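You operate a simulated robot arm through the tools that you are given. There is no shell and no other tool.

The job below is to be done with a simulated robot arm. You get a single attempt, and the scene is never put back.

JOB
Brush the fur off the counter, knock it into the dustpan and tip that into the small purple bin.
Fine: blue hand brush, red dustpan; both go back. Set down upright: blue hand brush.
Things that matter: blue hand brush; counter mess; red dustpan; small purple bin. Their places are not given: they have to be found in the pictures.

It is judged by the outcome, as a careful person would: the job done as asked, and still so three seconds after it is handed in. It fails if anything else is knocked over, pushed out of place, dropped, spilled or broken.

ROBOT AND FRAMES
A 7-joint arm with a two-finger parallel gripper, fixed in place. Base frame: the origin is at the foot of the arm, x ahead of it, y to its left, z up. Readings come in cm, rad, newtons and seconds.
Its first joint turns from -2.897 to 2.897 rad. Payload 4.4 kg.
The tool frame sits at the grasp point between the pads (the TCP): z along the fingers, y along the line on which they close. The tips reach 2.3 cm beyond it. The gripper opens to 9.4 cm. The fingers are 3.8 cm wide and 1 cm thick; the gripper's body (5.4 by 9.6 cm) begins 3.9 cm behind the TCP.
Orientation is that of the tool frame in the base frame, as a unit quaternion [x, y, z, w]. With the fingers straight down and closing along the base's y, the tool's x points along the base's -x, its y along +y and its z along -z.

CONTROLS
- The arm moves only by the tool jog_arm. Its argument "plan" is a list of rows, each a list of 7 numbers: the shift along the base's x, y, z in cm, then the turn, a rotation vector about the base's x, y, z in rad, then the opening, from 0 (shut) to 1 (fully open). In form: [[dx, dy, dz, rx, ry, rz, claw], ...]. A call has 1 to 20 rows; each row shifts and turns the commanded pose from where the row before left it. Rows are played at 5 a second. More than 5 cm and 0.15 rad between two rows, or a gripper value outside its range, and nothing of the call is played. Where a pose cannot be reached the arm comes as near as it can. A force on the tool above 40 N (or 10 N above the force at the start of the call, whichever is more), or a blocked arm, ends the call early, and 0.2 s more pass. The fingers move at their own pace (about 7.2 cm/s each) and stop on an object; they squeeze with about 22 N. The grip force told is the motor's: it shows also when the fingers shut on nothing. Time passes only in rows, and 0.2 s behind the last, so rows that do not move let the fingers close. The reply holds the time, the measured pose of the TCP, the force on the tool along the base axes, the opening and the grip force, in the units named above and with some noise, with the torque about the TCP (base axes, N m) and any sound that the robot's microphone picked up.
- Cameras (640 x 400 px; columns grow to the right, rows downward): "scene" is fixed at [38.62, -64.61, 152]; the picture's right is [0.67, -0.74, 0.00], its down [-0.39, -0.36, -0.85] and it looks along [0.63, 0.57, -0.53] (base axes); focal length 261 px, centre (320, 200). "wrist" rides on the gripper at [8.6, 1.6, -7.4] in the tool frame; the picture's right is [-0.18, 0.98, 0.00], its down [-0.58, -0.11, -0.81] and it looks along [-0.79, -0.15, 0.59] (tool axes); focal length 243 px, centre (320, 200).
- camera(camera): a new picture of that camera. The clock stands still meanwhile.
- pixel_to_xyz(camera, pixels): for up to 12 pixels [column, row] of the newest picture of that camera ("zoom" is the newest enlarged one), the place [x, y, z] in the base frame of the surface seen there, good to about 0.2 cm, but the place of the scene camera against the robot may be out by one fixed shift of up to 1.8 cm in any direction. The clock stands still meanwhile.
- zoom(camera, box): a new picture of the part [left, top, right, bottom] of that camera's present view, enlarged. The clock stands still meanwhile.
- job_done(): hands the job in; it is judged then, once.

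Open the gripper and draw the arm clear of the work before you hand the job in, unless the task says otherwise.

The tools are called after "Call:" as a command line: name --pt "numbers of a row" for each row, then --argument value for the rest, lists and objects as JSON in quotes. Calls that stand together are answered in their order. jog_arm: Moves the arm, as the interface text tells. Its arguments: {"type":"object","properties":{"plan":{"type":"array","items":{"type":"array","items":{"type":"number"}}}},"required":["plan"]} The other tools are called the same way: camera (camera) takes a picture; pixel_to_xyz (camera, pixels) gives the place of the surface under pixels of a picture; zoom (camera, box) takes an enlarged picture of a part of a camera's view; job_done () hands the job in.

At the start:

```text
clock: 0.0
eef_pos: [85.69, -7.31, 143.24]
tcp_rot: [-0.001, 1.0, 0.0, 0.0]
contact_force: [-0.1, 0.9, 0.0]
ft_torque: [0.0, 0.02, 0.01]
grip_width: 9.41
gripper_force: 0.1
```

scene: 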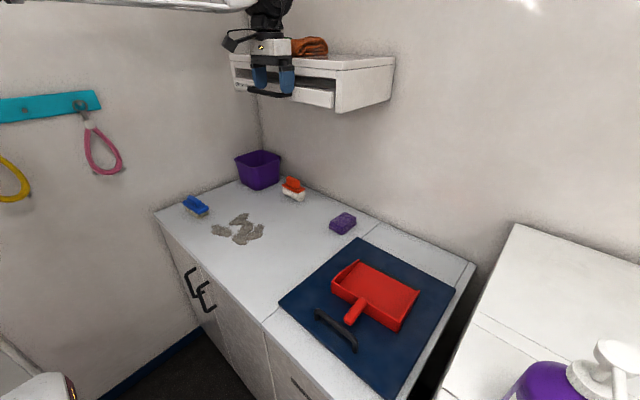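
wrist: 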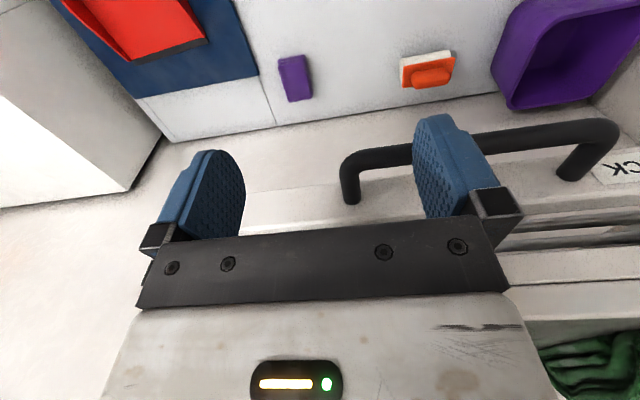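

The scene shows the blue brush near (195,205), fur near (238,230), purple bin at (258,168), and red dustpan at (375,295). I'll enlarge these areas to see the details.

Call:
zoom --camera "scene" --box '[150, 140, 310, 260]'

Call:
pixel_to_xyz --camera "scene" --pixels '[[195, 205], [238, 218], [220, 231], [243, 240], [258, 230], [258, 168], [240, 160], [280, 160], [293, 187], [343, 222], [200, 230], [300, 220]]'

Call:
zoom --camera "scene" --box '[270, 230, 470, 390]'

```text
3.33 times, centred on (230, 200) of scene
```

zoom: 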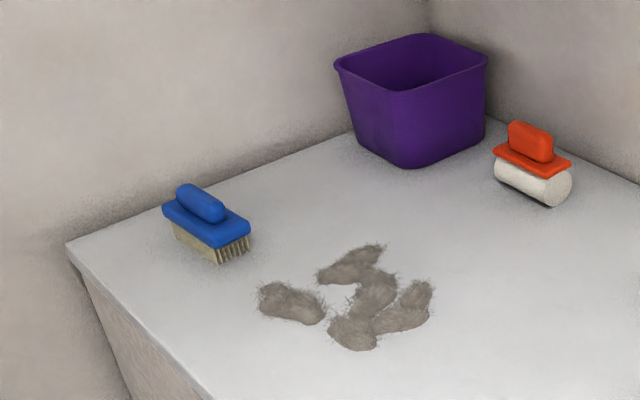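

```text
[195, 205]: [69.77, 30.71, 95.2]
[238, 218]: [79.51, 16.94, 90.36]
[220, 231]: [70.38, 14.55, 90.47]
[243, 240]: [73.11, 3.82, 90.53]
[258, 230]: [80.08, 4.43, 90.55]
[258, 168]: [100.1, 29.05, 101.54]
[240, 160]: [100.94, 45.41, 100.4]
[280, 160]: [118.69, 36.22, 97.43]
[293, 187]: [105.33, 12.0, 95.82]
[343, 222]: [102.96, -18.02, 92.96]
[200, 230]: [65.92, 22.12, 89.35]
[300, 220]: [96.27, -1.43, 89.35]
```

```text
2.50 times, centred on (370, 310) of scene
```

zoom: 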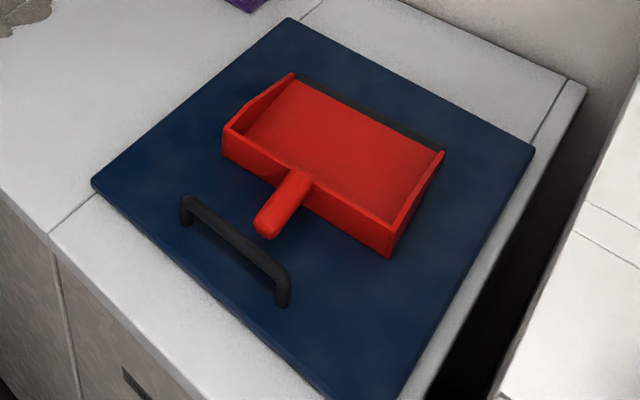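

I'll measure the dustpan geometry in the newest zoom: corners at about (295,75), (440,150), (390,250), (225,135), handle (300,180) to (265,225).

Call:
pixel_to_xyz --camera "zoom" --pixels '[[296, 76], [442, 153], [390, 250], [228, 128], [300, 176], [266, 220], [285, 198], [340, 145], [235, 240], [150, 190], [186, 203], [284, 285]]'

Call:
pixel_to_xyz --camera "scene" --pixels '[[155, 212], [170, 225], [236, 180], [268, 312], [470, 264], [280, 305], [395, 395], [365, 239], [455, 290], [375, 225], [240, 60], [390, 60]]'

```text
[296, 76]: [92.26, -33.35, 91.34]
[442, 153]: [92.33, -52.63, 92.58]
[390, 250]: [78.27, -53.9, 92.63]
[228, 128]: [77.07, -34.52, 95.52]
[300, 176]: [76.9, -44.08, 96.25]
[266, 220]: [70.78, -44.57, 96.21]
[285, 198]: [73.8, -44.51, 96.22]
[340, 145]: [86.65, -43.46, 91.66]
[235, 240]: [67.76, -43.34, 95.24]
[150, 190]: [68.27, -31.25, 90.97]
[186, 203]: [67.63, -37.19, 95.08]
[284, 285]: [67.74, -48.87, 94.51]
```

```text
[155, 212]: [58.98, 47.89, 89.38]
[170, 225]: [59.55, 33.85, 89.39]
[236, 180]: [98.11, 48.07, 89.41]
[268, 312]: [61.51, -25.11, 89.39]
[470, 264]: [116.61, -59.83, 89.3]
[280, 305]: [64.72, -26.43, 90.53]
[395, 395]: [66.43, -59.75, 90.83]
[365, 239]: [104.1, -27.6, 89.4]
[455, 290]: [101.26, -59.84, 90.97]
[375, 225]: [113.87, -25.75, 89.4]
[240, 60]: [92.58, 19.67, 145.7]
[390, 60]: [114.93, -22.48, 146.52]
```

Counter is at z≈89.4 and the mat at z≈91; next I measure the bin and the brush in an enlarged view, since they decide reach and tipping.

Call:
zoom --camera "scene" --box '[220, 140, 316, 212]'

Call:
pixel_to_xyz --camera "zoom" --pixels '[[108, 88], [240, 70], [420, 118], [270, 160], [250, 140], [400, 150], [260, 280], [130, 230], [490, 290], [330, 130], [500, 215], [470, 210]]'

```text
5.56 times, centred on (268, 176) of scene
```

zoom: 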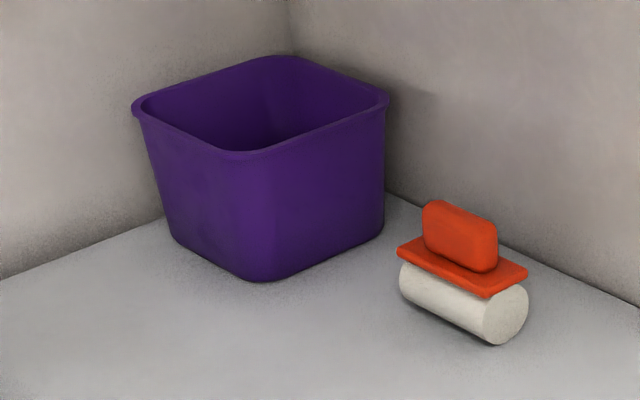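

```text
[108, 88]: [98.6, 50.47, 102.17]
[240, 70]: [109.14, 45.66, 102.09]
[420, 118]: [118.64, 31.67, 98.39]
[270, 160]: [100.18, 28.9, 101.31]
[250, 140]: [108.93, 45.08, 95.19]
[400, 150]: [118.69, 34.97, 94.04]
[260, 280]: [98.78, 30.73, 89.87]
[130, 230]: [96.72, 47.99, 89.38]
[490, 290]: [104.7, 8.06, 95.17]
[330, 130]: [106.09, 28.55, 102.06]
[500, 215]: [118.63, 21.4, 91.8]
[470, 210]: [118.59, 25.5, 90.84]
```

Measuring the bin rim corners in this zoom: left (138,108), front (238,155), right (385,98), back (280,58).

Call:
pixel_to_xyz --camera "zoom" --pixels '[[137, 108], [145, 116], [238, 154], [222, 154], [386, 98], [384, 106], [282, 57], [180, 135], [310, 137], [200, 80], [340, 75], [258, 150]]'

Call:
zoom --camera "scene" --box '[170, 180, 282, 250]'

```text
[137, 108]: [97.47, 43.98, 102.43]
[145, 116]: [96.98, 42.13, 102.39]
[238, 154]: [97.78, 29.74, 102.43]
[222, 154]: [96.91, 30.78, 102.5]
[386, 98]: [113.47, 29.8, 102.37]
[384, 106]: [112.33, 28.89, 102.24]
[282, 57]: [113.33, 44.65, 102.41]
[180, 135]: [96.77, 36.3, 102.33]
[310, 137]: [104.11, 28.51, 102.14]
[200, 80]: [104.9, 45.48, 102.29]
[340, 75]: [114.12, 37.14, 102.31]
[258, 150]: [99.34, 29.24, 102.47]
```

```text
5.71 times, centred on (226, 215) of scene
```

zoom: 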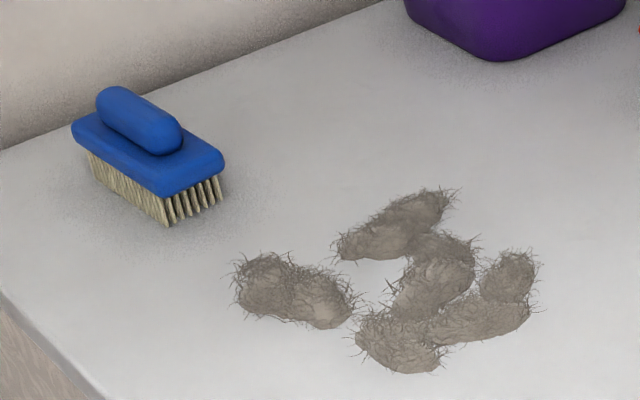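

Bin rim is x 97–114, y 28.5–45.5, z≈102.4; walls at y≈50 and x≈118.6. I back the arm away from the shelf and come down in front of the counter to look at the fur and brush with the wrist camera.

Call:
jog_arm --pt "-5 0 0 0 0 0 1" --pt "-5 0 0 0 0 0 1" --pt "-5 0 0 0 0 0 1" --pt "-5 0 0 0 0 0 1" --pt "-5 2 0 0 0 0 1" --pt "-5 3 0 0 0 0 1" --pt "0 3 -4 0 0 0 1" --pt "0 3 -4 0 0 0 1" --pt "0 3 -4 0 0 0 1" --pt "0 3 -4 0 0 0 1" --pt "0 3 -4 0 0 0 1" --pt "0 3 -4 0 0 0 1"

Call:
camera --camera "wrist"

Call:
camera --camera "scene"

```text
refused: row 5 steps farther than a row can; nothing moved
```

```text
taken
```

wrist: 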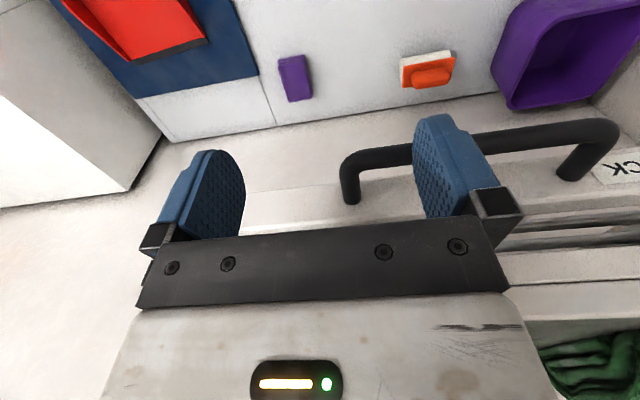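

```text
taken
```

scene: 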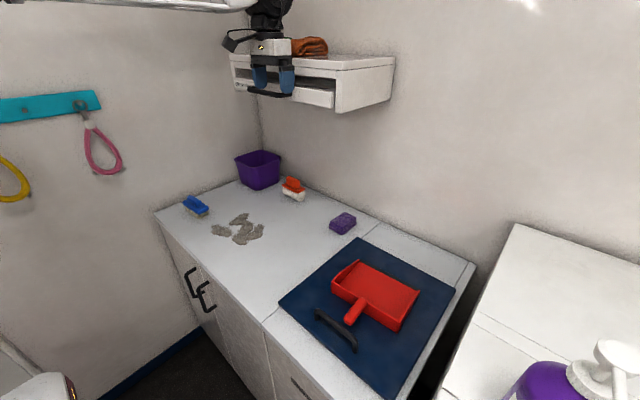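

The call was refused because a diagonal step was over 5 cm, so nothing moved. I send the same motion with shorter steps.

Call:
jog_arm --pt "-4.8 0 0 0 0 0 1" --pt "-4.8 0 0 0 0 0 1" --pt "-4.8 0 0 0 0 0 1" --pt "-4.8 0 0 0 0 0 1" --pt "-4.5 2 0 0 0 0 1" --pt "-3.9 3 0 0 0 0 1" --pt "0 2.8 -4 0 0 0 1" --pt "0 2.8 -4 0 0 0 1" --pt "0 2.8 -4 0 0 0 1" --pt "0 2.8 -4 0 0 0 1" --pt "0 2.8 -4 0 0 0 1" --pt "0 2.8 -4 0 0 0 1"

Call:
camera --camera "wrist"

Call:
camera --camera "scene"

```text
clock: 2.6
eef_pos: [57.84, 14.27, 119.26]
tcp_rot: [0.0, 1.0, 0.001, 0.0]
contact_force: [-0.7, 0.2, 0.0]
ft_torque: [0.01, 0.01, 0.0]
grip_width: 9.42
gripper_force: 0.1
```

```text
taken
```

wrist: 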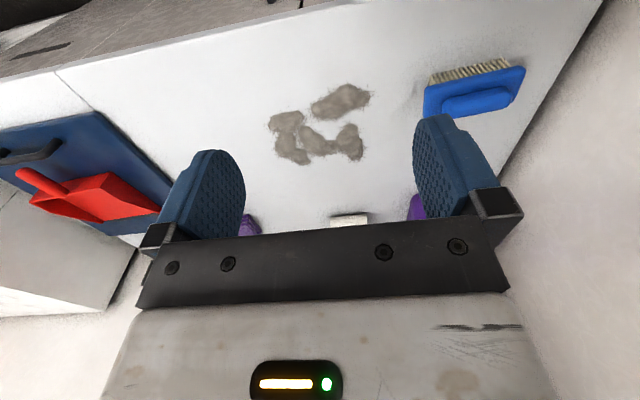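

```text
taken
```

scene: 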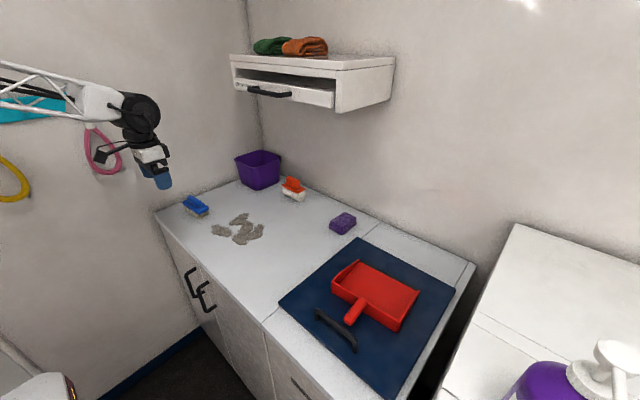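

The wrist picture shows brush at (475,90), fur at (275–370, 85–165), and dustpan at (90,195). I measure them here, since this camera has no fixed shift, to calibrate against the scene camera.

Call:
pixel_to_xyz --camera "wrist" --pixels '[[427, 90], [524, 68], [518, 97], [430, 115], [450, 105], [505, 95], [478, 100], [315, 105], [368, 95], [278, 125], [295, 160], [358, 145]]'

Call:
pixel_to_xyz --camera "wrist" --pixels '[[25, 175], [45, 187], [35, 203], [107, 175], [158, 208], [100, 218], [5, 158], [60, 143], [108, 115], [250, 50], [400, 180], [70, 190]]'

Call:
zoom --camera "wrist" --box '[240, 50, 560, 180]'

```text
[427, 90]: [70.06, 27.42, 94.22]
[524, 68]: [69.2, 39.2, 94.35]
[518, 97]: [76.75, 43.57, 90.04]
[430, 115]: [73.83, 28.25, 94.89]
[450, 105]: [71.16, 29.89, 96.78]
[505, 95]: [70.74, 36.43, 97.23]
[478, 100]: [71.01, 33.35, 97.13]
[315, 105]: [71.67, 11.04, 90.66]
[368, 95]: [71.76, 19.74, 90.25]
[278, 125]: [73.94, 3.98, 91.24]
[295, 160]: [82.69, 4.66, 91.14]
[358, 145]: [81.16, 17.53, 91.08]
```

```text
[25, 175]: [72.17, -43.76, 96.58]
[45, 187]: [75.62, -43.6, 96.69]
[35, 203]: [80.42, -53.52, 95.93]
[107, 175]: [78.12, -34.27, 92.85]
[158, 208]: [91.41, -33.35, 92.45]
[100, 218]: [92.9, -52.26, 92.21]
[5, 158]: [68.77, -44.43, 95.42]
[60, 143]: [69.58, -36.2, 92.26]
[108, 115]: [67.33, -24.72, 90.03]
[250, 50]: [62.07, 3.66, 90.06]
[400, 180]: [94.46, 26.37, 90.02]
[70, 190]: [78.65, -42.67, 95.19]
```

```text
2.00 times, centred on (400, 115) of wrist
```

zoom: 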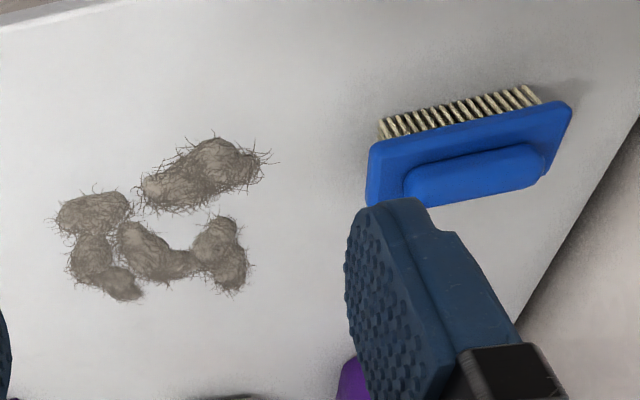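

Wrist readings put the counter at z≈90.0 (scene camera reads about +1.2, +0.6, +0.65 short). Before gripping anything I test in free air, high above the bin's near side, how far the tool reaches for the later tipping.

Call:
jog_arm --pt "4 2 1 0 0 0.11 1" --pt "4 2 1 0 0 0.11 1" --pt "4 2 1 0 0 0.11 1" --pt "4 2 0 0 0 0 1" --pt "4 2 0 0 0 0 1" --pt "4 2 0 0 0 0 1" --pt "4 2 0 0 0 0 1" --pt "4 2 0 0 0 0 1" --pt "4 2 0 0 0 0 1" --pt "0 0 0 0 0 0 1"

Call:
camera --camera "scene"

Call:
camera --camera "wrist"

```text
clock: 4.8
eef_pos: [93.93, 32.52, 122.25]
tcp_rot: [-0.165, 0.986, -0.001, 0.0]
contact_force: [0.4, -0.6, -0.4]
ft_torque: [-0.03, 0.03, 0.04]
grip_width: 9.4
gripper_force: 0.1
```

```text
taken
```

scene: 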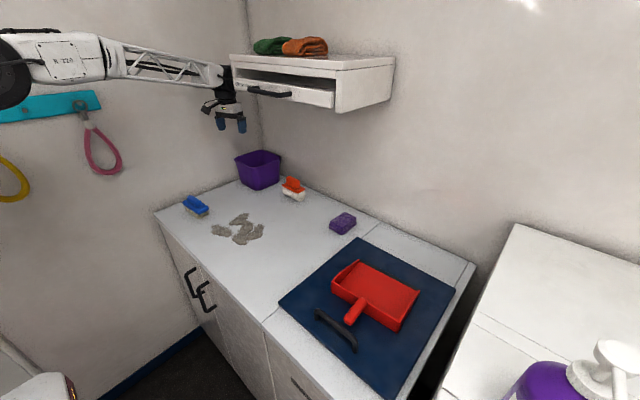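

```text
taken
```

wrist: 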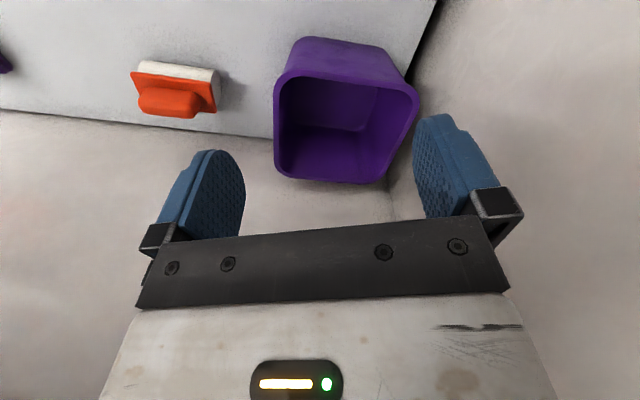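

Reached (93.9, 32.5) with the tool vertical. I measure the bin rim from here and then test leaning the tool for tipping.

Call:
pixel_to_xyz --camera "wrist" --pixels '[[280, 80], [278, 130], [280, 172], [330, 182], [378, 178], [415, 110], [405, 80], [350, 80], [280, 95], [410, 130], [176, 95], [345, 120]]'

Call:
jog_arm --pt "0 0 0 -0.046 0.132 0 1" --pt "0 0 0 -0.046 0.132 0 1" --pt "0 0 0 -0.046 0.132 0 1" --pt "0 0 0 0 0 0 1"

```text
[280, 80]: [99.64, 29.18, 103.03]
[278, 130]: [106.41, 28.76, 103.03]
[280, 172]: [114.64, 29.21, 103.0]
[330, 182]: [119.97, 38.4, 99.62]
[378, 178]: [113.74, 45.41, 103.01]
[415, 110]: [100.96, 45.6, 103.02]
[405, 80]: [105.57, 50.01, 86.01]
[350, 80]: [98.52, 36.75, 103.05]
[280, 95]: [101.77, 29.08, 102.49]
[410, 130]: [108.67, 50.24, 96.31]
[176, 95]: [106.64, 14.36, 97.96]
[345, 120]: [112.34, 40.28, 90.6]
```

```text
clock: 5.8
eef_pos: [93.97, 32.58, 122.2]
tcp_rot: [-0.16, 0.965, -0.035, -0.206]
contact_force: [0.2, 0.1, 0.0]
ft_torque: [-0.03, -0.02, 0.01]
grip_width: 9.39
gripper_force: 0.0
```

The lean of 24° is reached exactly. I test a further 16°, then return to vertical.

Call:
jog_arm --pt "0 0 0 -0.046 0.132 0 1" --pt "0 0 0 -0.046 0.132 0 1" --pt "0 0 0 0 0 0 1"

Call:
camera --camera "scene"

```text
clock: 6.6
eef_pos: [93.51, 32.43, 121.55]
tcp_rot: [-0.157, 0.938, -0.053, -0.303]
contact_force: [0.6, -0.3, -1.0]
ft_torque: [-0.01, 0.0, 0.01]
grip_width: 9.37
gripper_force: 0.1
out of reach, approached as far as the arm can: row 2
```

```text
taken
```

scene: 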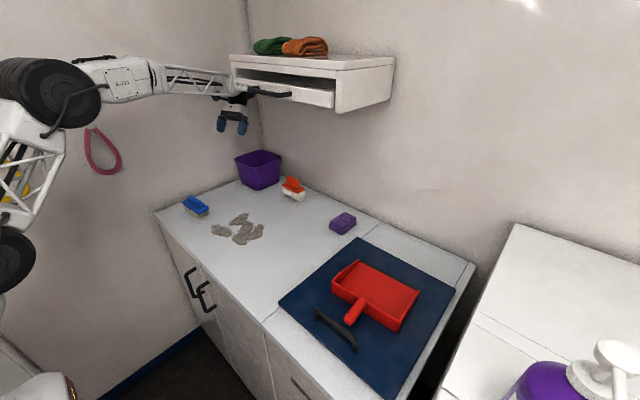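

Limit is about 37° lean there; fine for tipping. I return the tool to vertical and travel at z≈122 to in front of the dustpan to view it.

Call:
jog_arm --pt "-3 -1 0 0.046 -0.132 0 1" --pt "-3 -1 0 0.046 -0.132 0 1" --pt "-4 -2 0 0.046 -0.132 0 1" --pt "-4 -2 0 0.046 -0.132 0 1" --pt "-4 -2 0 0.046 -0.132 0 1" --pt "-4 -2 0 0 0 -0.11 1" --pt "-4 -2 0 0 0 -0.11 1" --pt "-4 -2.5 0 0 0 -0.11 1" --pt "-3.4 -3 0 0 0 0 1" --pt "-2 -4.5 0 0 0 0 1" --pt "0 -5 0 0 0 0 1" --pt "0 -5 0 0 0 0 1" --pt "0 -5 0 0 0 0 1" --pt "0 -5 0 0 0 0 1" --pt "0 -5 0 0 0 0 1" --pt "0 -5 0 0 0 0 1" --pt "0 -5 0 0 0 0 1" --pt "0 -5 0 0 0 0 1" --pt "0 -5 -0.5 0 0 0 1" --pt "0 -4 -3 0 0 0 1"

Call:
camera --camera "wrist"

```text
refused: row 19 steps farther than a row can; nothing moved
```

```text
taken
```

wrist: 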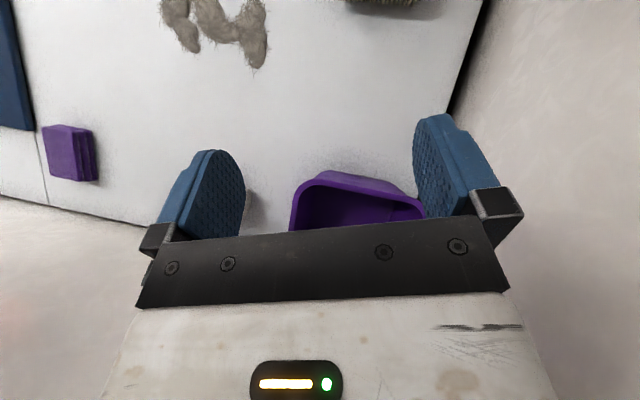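

The step was refused at row 19 (slightly over 5 cm), so nothing moved. I resend with that row corrected.

Call:
jog_arm --pt "-3 -1 0 0.046 -0.132 0 1" --pt "-3 -1 0 0.046 -0.132 0 1" --pt "-4 -2 0 0.046 -0.132 0 1" --pt "-4 -2 0 0.046 -0.132 0 1" --pt "-4 -2 0 0.046 -0.132 0 1" --pt "-4 -2 0 0 0 -0.11 1" --pt "-4 -2 0 0 0 -0.11 1" --pt "-4 -2.5 0 0 0 -0.11 1" --pt "-3.4 -3 0 0 0 0 1" --pt "-2 -4.5 0 0 0 0 1" --pt "0 -4.9 0 0 0 0 1" --pt "0 -4.9 0 0 0 0 1" --pt "0 -4.9 0 0 0 0 1" --pt "0 -4.9 0 0 0 0 1" --pt "0 -4.9 0 0 0 0 1" --pt "0 -4.9 0 0 0 0 1" --pt "0 -4.9 0 0 0 0 1" --pt "0 -4.9 0 0 0 0 1" --pt "0 -4.9 0 0 0 0 1" --pt "0 -3.5 -3 0 0 0 1"

Call:
camera --camera "wrist"

```text
clock: 10.8
eef_pos: [58.18, -37.26, 118.75]
tcp_rot: [0.001, 0.999, 0.0, 0.038]
contact_force: [0.7, 0.7, 0.9]
ft_torque: [0.01, -0.01, 0.04]
grip_width: 9.4
gripper_force: 0.0
```

```text
taken
```

wrist: 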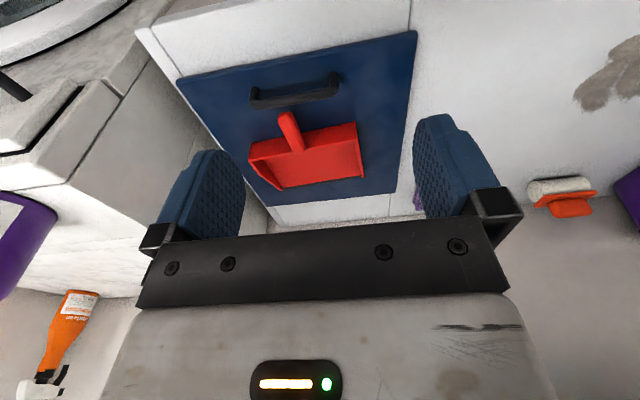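

The dustpan is visible at (310,155) with the handle at (290,130). I measure handle, walls, and the mat's black handle bar.

Call:
zoom --camera "wrist" --box '[220, 50, 420, 210]'

Call:
pixel_to_xyz --camera "zoom" --pixels '[[207, 205], [235, 250], [222, 225], [262, 320], [97, 310], [445, 230], [460, 400], [170, 435], [250, 300], [105, 150], [360, 100], [230, 130]]'

```text
2.50 times, centred on (320, 130) of wrist
```

zoom: 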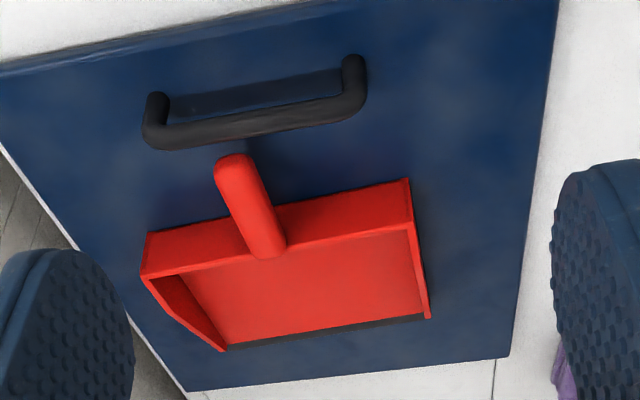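

```text
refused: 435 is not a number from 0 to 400
```

The zoom shows handle from (232,162) to (265,250), rear wall (145,270)–(405,225), mouth (225,345)–(430,318). I query those.

Call:
pixel_to_xyz --camera "zoom" --pixels '[[232, 165], [250, 210], [265, 250], [238, 215], [262, 205], [148, 270], [408, 225], [429, 315], [227, 347], [300, 290], [150, 135], [355, 105]]'

Call:
pixel_to_xyz --camera "zoom" --pixels '[[148, 240], [405, 185], [250, 120], [180, 385], [505, 355], [550, 30], [220, 175], [260, 190], [350, 225], [350, 330], [250, 330], [190, 320]]'

```text
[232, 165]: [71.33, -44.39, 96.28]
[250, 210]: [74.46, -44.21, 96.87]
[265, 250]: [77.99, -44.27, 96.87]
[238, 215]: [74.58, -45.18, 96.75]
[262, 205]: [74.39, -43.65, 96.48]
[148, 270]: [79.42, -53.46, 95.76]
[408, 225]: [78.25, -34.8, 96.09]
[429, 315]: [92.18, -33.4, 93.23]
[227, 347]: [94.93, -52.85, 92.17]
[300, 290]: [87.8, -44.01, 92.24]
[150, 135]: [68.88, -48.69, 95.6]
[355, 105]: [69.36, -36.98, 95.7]
```

```text
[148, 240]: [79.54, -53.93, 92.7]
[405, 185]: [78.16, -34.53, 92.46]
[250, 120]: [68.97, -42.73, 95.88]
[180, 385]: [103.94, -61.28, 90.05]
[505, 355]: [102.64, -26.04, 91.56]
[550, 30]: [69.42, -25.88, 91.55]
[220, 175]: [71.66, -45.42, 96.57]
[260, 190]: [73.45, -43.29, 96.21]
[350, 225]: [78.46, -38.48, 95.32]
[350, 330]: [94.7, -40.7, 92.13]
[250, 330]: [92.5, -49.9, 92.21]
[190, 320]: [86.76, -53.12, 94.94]
```

Handle centre is y≈−44.3, x 71–78, top z 96.9; rear wall x≈78.5; mat bar at x≈69 with top 95.9. I straighten the tool, move over the handle and look before descending.

Call:
jog_arm --pt "3.36 -1.41 -2.75 0 0.038 0 1" --pt "3.36 -1.41 -2.75 0 0.038 0.03 1" --pt "3.36 -1.41 -2.75 0 0 0 1" --pt "3.36 -1.41 -2.75 0 0 0 1" --pt "3.36 -1.41 -2.75 0 0 0 1" --pt "0 0 0 0 0 0 1"

Call:
camera --camera "wrist"

```text
clock: 12.2
eef_pos: [75.14, -44.37, 104.86]
tcp_rot: [-0.016, 1.0, 0.001, -0.001]
contact_force: [0.2, -0.3, 0.4]
ft_torque: [0.02, -0.01, -0.02]
grip_width: 9.39
gripper_force: 0.0
```

```text
taken
```

wrist: 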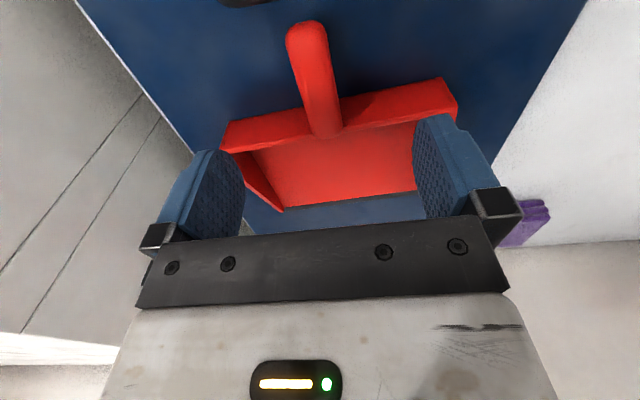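

The handle lies between the fingers at (305,25)–(325,130). I re-measure it and the wall from this close view before descending.

Call:
pixel_to_xyz --camera "wrist" --pixels '[[305, 25], [315, 75], [325, 130], [295, 75], [332, 70], [225, 140], [455, 100], [345, 110], [250, 130], [285, 208], [410, 190], [330, 170]]'

```text
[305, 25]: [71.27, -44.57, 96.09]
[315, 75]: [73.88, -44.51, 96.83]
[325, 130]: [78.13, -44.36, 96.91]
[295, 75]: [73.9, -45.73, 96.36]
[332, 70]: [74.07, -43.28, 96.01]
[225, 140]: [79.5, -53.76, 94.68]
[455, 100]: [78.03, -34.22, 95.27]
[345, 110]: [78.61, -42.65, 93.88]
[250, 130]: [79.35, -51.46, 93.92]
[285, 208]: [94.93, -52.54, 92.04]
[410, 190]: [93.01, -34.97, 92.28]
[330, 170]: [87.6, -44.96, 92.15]
```

Pan yaw is about 4°, handle centre y −44.45. I yaw slightly, descend to z≈95.5 and close on the handle.

Call:
jog_arm --pt "-0.1 -0.1 -3 0 0 0.03 1" --pt "0 0 -3 0 0 0 1" --pt "0 0 -2 0 0 0 1" --pt "0 0 -1.4 0 0 0 1" --pt "0 0 0 0 0 0 0" --pt "0 0 0 0 0 0 0" --pt "0 0 0 0 0 0 0" --pt "0 0 0 0 0 0 0" --pt "0 0 0 0 0 0 0"

Call:
camera --camera "wrist"

```text
clock: 14.2
eef_pos: [74.79, -44.45, 95.52]
tcp_rot: [-0.032, 1.0, 0.001, -0.001]
contact_force: [-1.2, 0.5, -0.4]
ft_torque: [-0.09, 0.01, 0.08]
grip_width: 2.63
gripper_force: 21.2
```

```text
taken
```

wrist: 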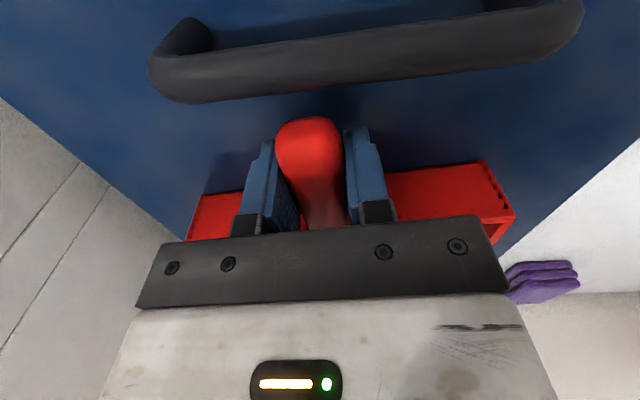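

Gripped at 2.6 cm. I lift straight up, check that the dustpan is held level.

Call:
jog_arm --pt "0 0 1 0 0 0 0" --pt "0 0 2 0 0 0 0" --pt "0 0 3 0 0 0 0" --pt "0 0 3 0 0 0 0" --pt "0 0 3 0 0 0 0" --pt "0 0 0 0 0 0 0"

Call:
camera --camera "scene"

Call:
camera --camera "wrist"

```text
clock: 15.6
eef_pos: [74.91, -44.51, 107.59]
tcp_rot: [-0.031, 1.0, 0.001, -0.001]
contact_force: [-1.6, 0.1, -2.4]
ft_torque: [-0.02, 0.23, 0.03]
grip_width: 2.62
gripper_force: 21.9
```

```text
taken
```

scene: 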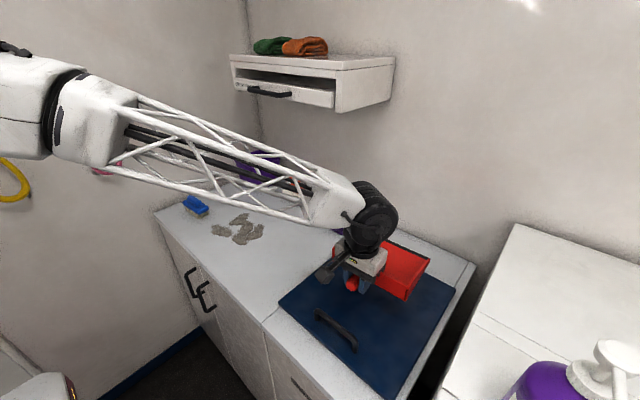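

```text
taken
```

wrist: 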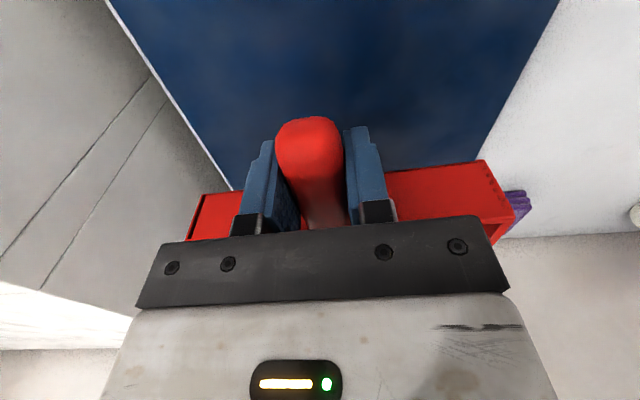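

The pan is held level (about 2.4 N). I turn it so the mouth faces +y while carrying it toward the fur at height.

Call:
jog_arm --pt "0.15 2.22 0 0 0 0.137 0" --pt "0.15 2.22 0 0 0 0.137 0" --pt "0.15 2.22 0 0 0 0.137 0" --pt "0.15 2.22 0 0 0 0.137 0" --pt "0.15 2.22 0 0 0 0.137 0" --pt "0.15 2.22 0 0 0 0.137 0" --pt "0.15 2.22 0 0 0 0.137 0" --pt "0.15 2.22 0 0 0 0.137 0" --pt "0.15 2.22 0 0 0 0.137 0" --pt "0.15 2.22 0 0 0 0.137 0" --pt "0.1 2.3 0 0 0 0.137 0" --pt "0 0 0 0 0 0 0"

Call:
camera --camera "scene"

Call:
camera --camera "wrist"

```text
clock: 18.2
eef_pos: [76.53, -19.85, 107.32]
tcp_rot: [-0.706, 0.708, 0.0, 0.0]
contact_force: [-0.2, -0.3, -1.8]
ft_torque: [-0.21, -0.01, -0.02]
grip_width: 2.59
gripper_force: 21.5
```

```text
taken
```

scene: 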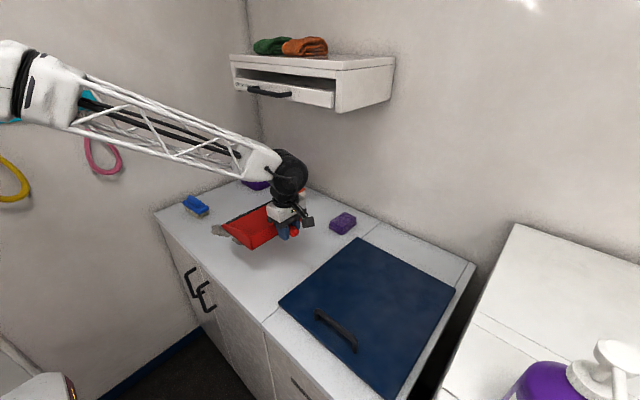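

```text
taken
```

wrist: 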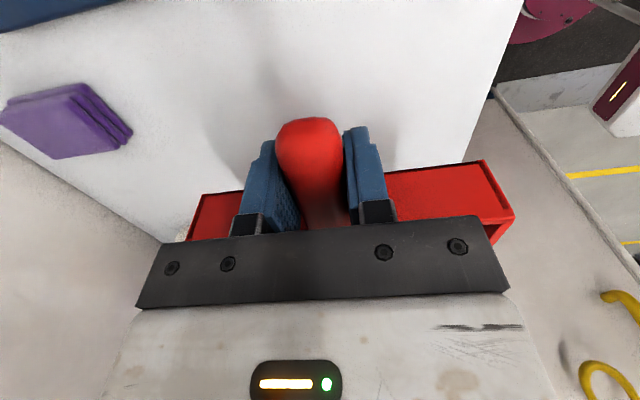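

The pan now faces +y above the counter. I check where its mouth edge lies relative to the fur before lowering.

Call:
zoom --camera "scene" --box '[190, 180, 318, 260]'

Call:
pixel_to_xyz --camera "zoom" --pixels '[[125, 225], [295, 335], [110, 230], [130, 260], [270, 220], [260, 180], [300, 130], [405, 115], [375, 100], [180, 270], [345, 85], [150, 240]]'

```text
5.00 times, centred on (254, 220) of scene
```

zoom: 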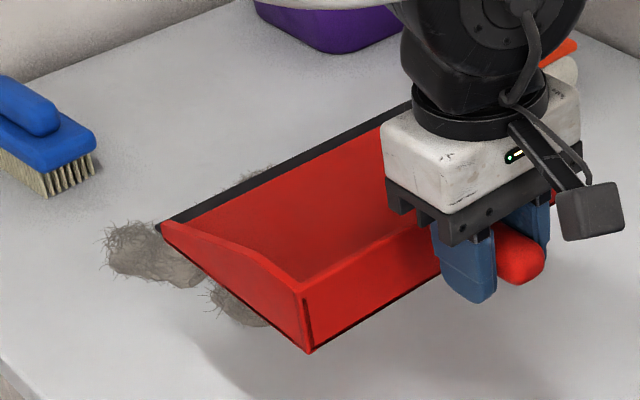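

```text
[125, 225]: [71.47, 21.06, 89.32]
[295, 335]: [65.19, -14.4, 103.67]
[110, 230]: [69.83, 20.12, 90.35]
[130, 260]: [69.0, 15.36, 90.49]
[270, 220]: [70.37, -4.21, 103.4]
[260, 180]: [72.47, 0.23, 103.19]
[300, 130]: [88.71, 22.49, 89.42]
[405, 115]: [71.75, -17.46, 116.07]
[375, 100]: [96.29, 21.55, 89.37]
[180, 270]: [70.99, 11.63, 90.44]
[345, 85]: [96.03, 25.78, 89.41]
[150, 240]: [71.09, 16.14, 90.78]
```

I query the black lip corners at about (160,228) and along it (300,160), (400,112), plus the rear corner (305,290).

Call:
pixel_to_xyz --camera "zoom" --pixels '[[162, 227], [170, 223], [230, 193], [300, 160], [400, 113], [306, 295], [310, 348], [438, 240], [175, 230], [390, 130]]'

```text
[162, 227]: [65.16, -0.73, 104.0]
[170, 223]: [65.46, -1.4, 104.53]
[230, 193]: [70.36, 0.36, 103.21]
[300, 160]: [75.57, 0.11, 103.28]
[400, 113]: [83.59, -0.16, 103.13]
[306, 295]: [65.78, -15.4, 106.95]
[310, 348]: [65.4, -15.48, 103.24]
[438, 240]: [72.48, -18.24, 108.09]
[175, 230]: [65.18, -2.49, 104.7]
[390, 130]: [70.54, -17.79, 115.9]
```

Lip is at about y≈0.9 (corrected), spanning x 66–86, fur begins near y≈2.5–3. I shift 1 cm back in y and lower the pan gently to the counter.

Call:
jog_arm --pt "0 -1 0 0 0 0 0" --pt "0 0 -3 0 0 0 0" --pt "0 0 -3 0 0 0 0" --pt "0 0 -3 0 0 0 0" --pt "0 0 -2.5 0 0 0 0" --pt "0 0 -1 0 0 0 0" --pt "0 0 -0.5 0 0 0 0" --pt "0 0 -0.2 0 0 0 0" --pt "0 0 0 0 0 0 0"

Call:
zoom --camera "scene" --box '[190, 180, 318, 260]'

```text
clock: 20.2
eef_pos: [76.49, -20.84, 94.37]
tcp_rot: [-0.706, 0.708, 0.0, -0.001]
contact_force: [-0.1, 0.4, -3.4]
ft_torque: [-0.23, -0.03, -0.02]
grip_width: 2.59
gripper_force: 21.9
```

```text
5.00 times, centred on (254, 220) of scene
```

zoom: 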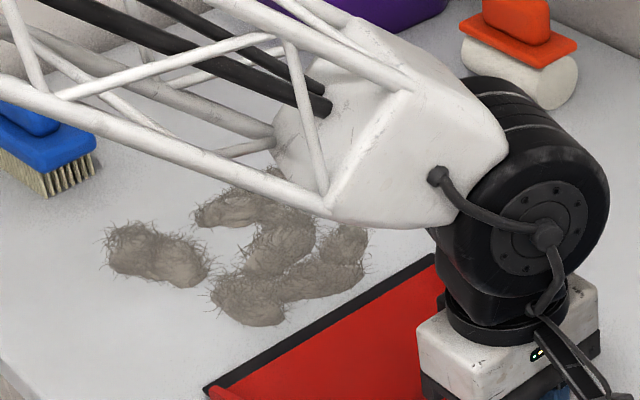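

The lip clears the fur by a gap at about (300,330). I lower the last few millimetres watching the force.

Call:
jog_arm --pt "0 0 -0.2 0 0 0 0" --pt "0 0 -0.15 0 0 0 0" --pt "0 0 0 0 0 0 0"

Call:
pixel_to_xyz --camera "zoom" --pixels '[[215, 385], [300, 330], [425, 258], [250, 322], [290, 315], [340, 290], [362, 265], [222, 305], [150, 280], [110, 260], [350, 230], [200, 215]]'

```text
clock: 21.0
eef_pos: [76.51, -20.81, 93.93]
tcp_rot: [-0.706, 0.709, 0.0, -0.002]
contact_force: [0.7, -0.8, -1.8]
ft_torque: [-0.2, -0.04, -0.02]
grip_width: 2.59
gripper_force: 22.2
```

```text
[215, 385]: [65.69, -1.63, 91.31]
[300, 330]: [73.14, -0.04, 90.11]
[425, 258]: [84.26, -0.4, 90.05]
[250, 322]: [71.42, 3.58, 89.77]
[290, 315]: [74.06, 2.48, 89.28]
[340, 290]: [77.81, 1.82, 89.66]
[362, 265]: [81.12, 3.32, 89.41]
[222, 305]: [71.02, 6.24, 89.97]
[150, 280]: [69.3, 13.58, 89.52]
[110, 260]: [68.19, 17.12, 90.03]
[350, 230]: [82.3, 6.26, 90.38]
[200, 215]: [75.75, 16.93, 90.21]
```

Still about the pan's own weight; I lower two more small steps.

Call:
jog_arm --pt "0 0 -0.12 0 0 0 0" --pt "0 0 -0.12 0 0 0 0" --pt "0 0 0 0 0 0 0"

Call:
zoom --camera "scene" --box '[200, 190, 328, 270]'

```text
clock: 21.8
eef_pos: [76.55, -20.83, 93.85]
tcp_rot: [-0.706, 0.708, -0.002, -0.001]
contact_force: [-0.1, -7.5, 19.8]
ft_torque: [0.32, 0.34, 0.09]
grip_width: 2.59
gripper_force: 22.1
```

```text
5.00 times, centred on (264, 230) of scene
```

zoom: 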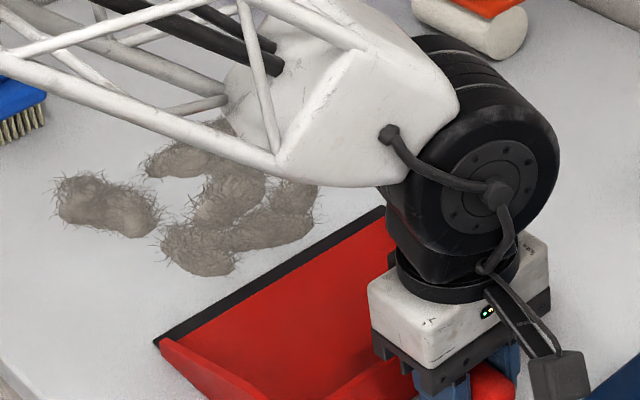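

Contact is made (20 N). I relax a millimetre, open the fingers and rise vertically.

Call:
jog_arm --pt "0 0 0.12 0 0 0 0" --pt "0 0 0 0 0 0 0.6" --pt "0 0 0 0 0 0 0.6" --pt "0 0 0 0 0 0 0.6" --pt "0 0 2 0 0 0 0.6" --pt "0 0 4 0 0 0 0.6" --pt "0 0 4 0 0 0 0.6" --pt "0 0 4 0 0 0 1" --pt "0 0 4 0 0 0 1" --pt "0 0 0 0 0 0 1"

Call:
camera --camera "scene"

```text
clock: 24.0
eef_pos: [76.7, -20.75, 112.01]
tcp_rot: [-0.706, 0.708, -0.001, -0.001]
contact_force: [-0.3, -0.2, 0.5]
ft_torque: [0.03, 0.03, 0.0]
grip_width: 9.36
gripper_force: 0.0
```

```text
taken
```

scene: 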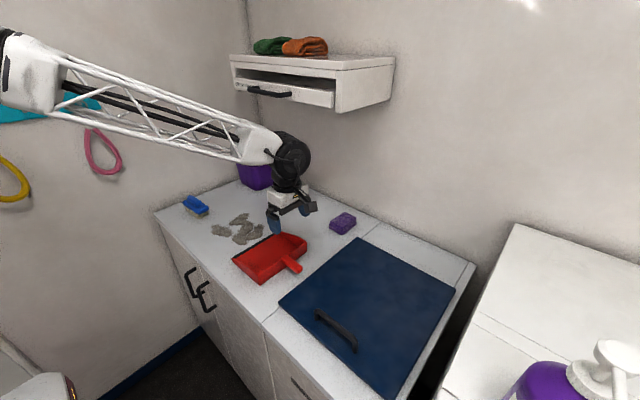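

The dustpan is set down with its mouth toward the fur. I move over the brush at height, keeping the fingers closing along x.

Call:
jog_arm --pt "-0.4 4.8 0 0 0 0 1" --pt "-0.4 4.8 0 0 0 0 1" --pt "-0.4 4.8 0 0 0 0 1" --pt "-0.4 4.8 0 0 0 0 1" --pt "-0.4 4.8 0 0 0 0 1" --pt "-0.4 4.8 0 0 0 0 1" --pt "-0.4 4.8 0 0 0 0 1" --pt "-0.4 4.8 0 0 0 0 1" --pt "-0.4 4.8 0 0 0 0 1" --pt "-0.4 4.8 0 0 0 0 1" --pt "-0.4 3 -2 0 0 0 1" --pt "0 0 -3 0 0 0 1" --pt "0 0 0 0 0 0 1"

Call:
camera --camera "wrist"

Call:
camera --camera "scene"

```text
clock: 26.8
eef_pos: [71.91, 30.08, 106.75]
tcp_rot: [-0.706, 0.708, 0.0, -0.001]
contact_force: [0.9, 0.7, 0.0]
ft_torque: [0.02, -0.02, -0.02]
grip_width: 9.39
gripper_force: 0.0
```

```text
taken
```

wrist: 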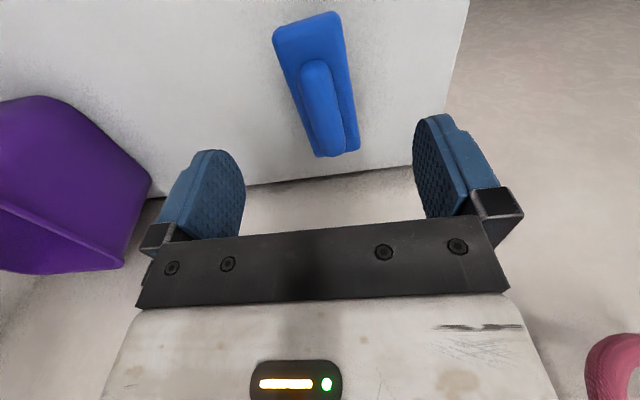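

```text
taken
```

scene: 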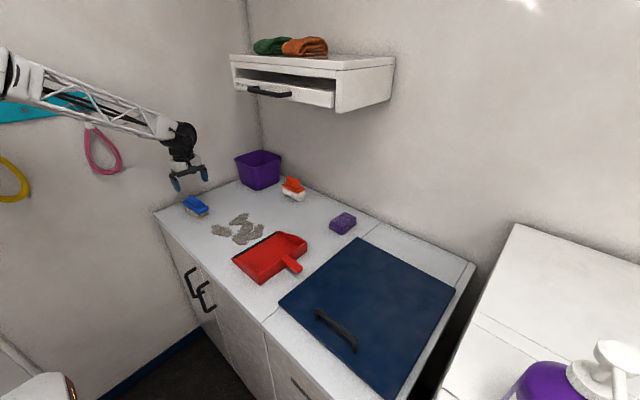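

The brush is at (318,85) in the wrist view with the handle from (318,65) to (333,150). I measure its outline.

Call:
pixel_to_xyz --camera "wrist" --pixels '[[278, 30], [337, 15], [357, 148], [318, 155], [310, 65], [325, 65], [318, 100], [303, 90], [335, 90], [325, 130], [333, 150], [345, 135]]'

```text
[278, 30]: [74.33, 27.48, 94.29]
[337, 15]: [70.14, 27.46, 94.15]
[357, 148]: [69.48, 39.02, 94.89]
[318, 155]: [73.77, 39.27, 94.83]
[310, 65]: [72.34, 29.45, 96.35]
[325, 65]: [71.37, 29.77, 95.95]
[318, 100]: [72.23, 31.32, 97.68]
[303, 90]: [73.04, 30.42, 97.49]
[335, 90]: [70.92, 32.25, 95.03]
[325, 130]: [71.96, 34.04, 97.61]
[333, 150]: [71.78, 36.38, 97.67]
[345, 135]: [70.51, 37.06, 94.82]
```

Brush centre is (72.0, 33.3), block top z≈95, handle top 97.7, long axis yawed about 2.6° from y. I align and descend to z≈97.5 so the tips stay just above the block, then close.

Call:
jog_arm --pt "0.1 1.6 -2 0 0 0.045 1" --pt "0 1.6 -2 0 0 0 1" --pt "0 0 -3 0 0 0 1" --pt "0 0 -1.5 0 0 0 1" --pt "0 0 -0.7 0 0 0 1" --pt "0 0 0 0 0 0 0.5" --pt "0 0 0 0 0 0 0" --pt "0 0 0 0 0 0 0" --pt "0 0 0 0 0 0 0" --pt "0 0 0 0 0 0 0" --pt "0 0 0 0 0 0 0"

Call:
camera --camera "wrist"

Call:
zoom --camera "scene" --box '[150, 150, 278, 230]'

```text
clock: 29.2
eef_pos: [71.93, 33.43, 97.43]
tcp_rot: [0.721, -0.693, 0.0, 0.002]
contact_force: [0.6, -0.8, -0.2]
ft_torque: [-0.09, -0.02, -0.01]
grip_width: 2.59
gripper_force: 22.0
```

```text
taken
```

wrist: 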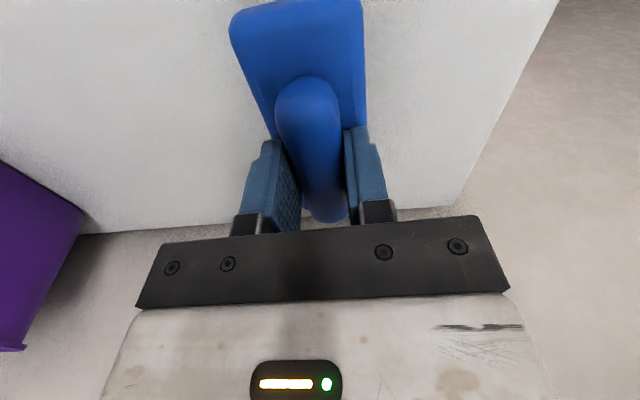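

```text
5.00 times, centred on (214, 190) of scene
```

zoom: 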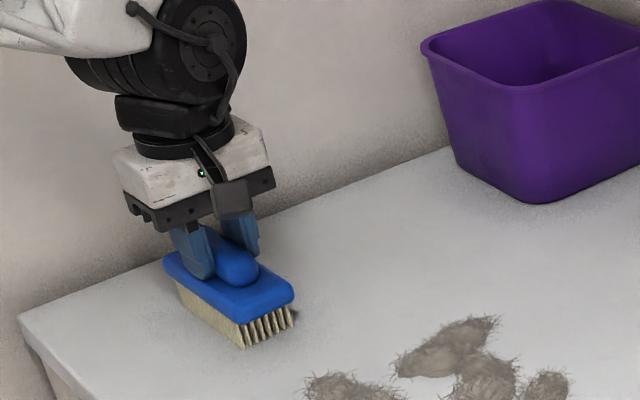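

The brush is gripped (2.6 cm) with bristles on the counter at TCP z=97.43. I lift it, turn its long axis along x and bring it behind the fur.

Call:
jog_arm --pt "0 0 1 0 0 0 0" --pt "0 0 3 0 0 0 0" --pt "0 0 3 0 0 0 0" --pt "0.2 -0.6 0 0 0 -0.134 0" --pt "0.2 -0.6 0 0 0 -0.134 0" --pt "0.2 -0.6 0 0 0 -0.134 0" --pt "0.2 -0.6 0 0 0 -0.134 0" --pt "0.2 -0.6 0 0 0 -0.134 0" --pt "0.2 -0.6 0 0 0 -0.134 0" --pt "0.2 -0.6 0 0 0 -0.134 0" --pt "0.2 -0.6 0 0 0 -0.134 0" --pt "0.2 -0.6 0 0 0 -0.134 0" --pt "0.2 -0.6 0 0 0 -0.134 0" --pt "0.2 -0.6 0 0 0 -0.134 0" --pt "0.2 -0.6 0 0 0 -0.134 0" --pt "0.1 -0.8 0 0 0 0 0" --pt "0 0 0 0 0 0 0"

Call:
camera --camera "wrist"

Call:
zoom --camera "scene" --box '[160, 170, 320, 290]'

```text
clock: 32.8
eef_pos: [74.72, 25.23, 104.55]
tcp_rot: [-0.002, 1.0, 0.0, -0.001]
contact_force: [0.1, 1.3, -0.7]
ft_torque: [-0.01, -0.03, 0.02]
grip_width: 2.57
gripper_force: 21.7
```

```text
taken
```

wrist: 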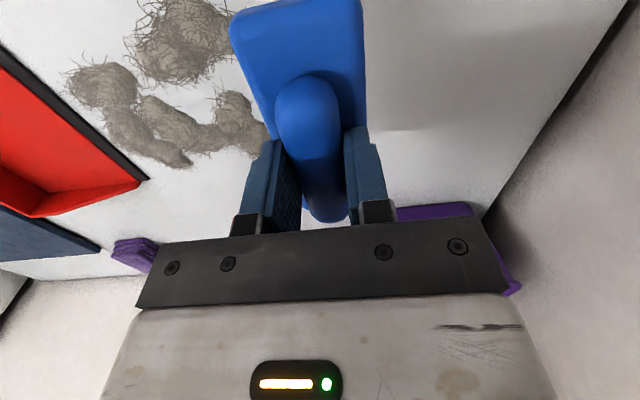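

```text
3.33 times, centred on (240, 230) of scene
```

zoom: 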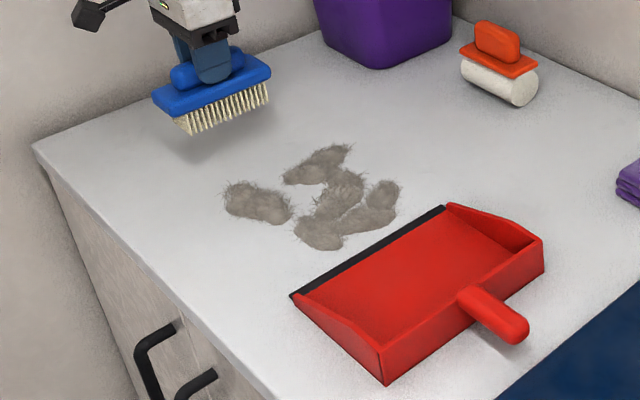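

The brush is ready above the counter behind the fur. From the wrist view I measure the fur extents and the pan lip (lip corner (145,180), edge (60,90)).

Call:
pixel_to_xyz --camera "wrist" --pixels '[[147, 181], [60, 90], [10, 45], [135, 183], [72, 85], [120, 140], [190, 162], [125, 25], [185, 3], [225, 30], [265, 130], [240, 100]]'

Call:
pixel_to_xyz --camera "zoom" --pixels '[[292, 295], [370, 250], [443, 207], [297, 300], [450, 205], [540, 238], [385, 380], [320, 245], [225, 190], [345, 148], [398, 185], [400, 300]]'

```text
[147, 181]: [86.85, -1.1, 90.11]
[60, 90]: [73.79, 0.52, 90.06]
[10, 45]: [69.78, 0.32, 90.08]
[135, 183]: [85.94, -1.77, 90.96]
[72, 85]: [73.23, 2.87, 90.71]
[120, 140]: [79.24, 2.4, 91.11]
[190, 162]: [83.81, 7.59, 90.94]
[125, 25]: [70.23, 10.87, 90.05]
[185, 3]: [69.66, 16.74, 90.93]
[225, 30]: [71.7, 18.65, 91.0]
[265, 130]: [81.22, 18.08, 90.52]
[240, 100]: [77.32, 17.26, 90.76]
```

```text
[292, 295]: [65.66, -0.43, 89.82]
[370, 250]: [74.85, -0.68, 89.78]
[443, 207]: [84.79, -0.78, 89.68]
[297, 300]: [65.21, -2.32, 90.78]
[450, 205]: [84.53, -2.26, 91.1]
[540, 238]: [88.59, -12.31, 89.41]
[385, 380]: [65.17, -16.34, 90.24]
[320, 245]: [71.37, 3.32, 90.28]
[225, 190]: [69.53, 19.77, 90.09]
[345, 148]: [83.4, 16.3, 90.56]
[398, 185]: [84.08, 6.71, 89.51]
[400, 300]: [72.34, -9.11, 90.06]
```

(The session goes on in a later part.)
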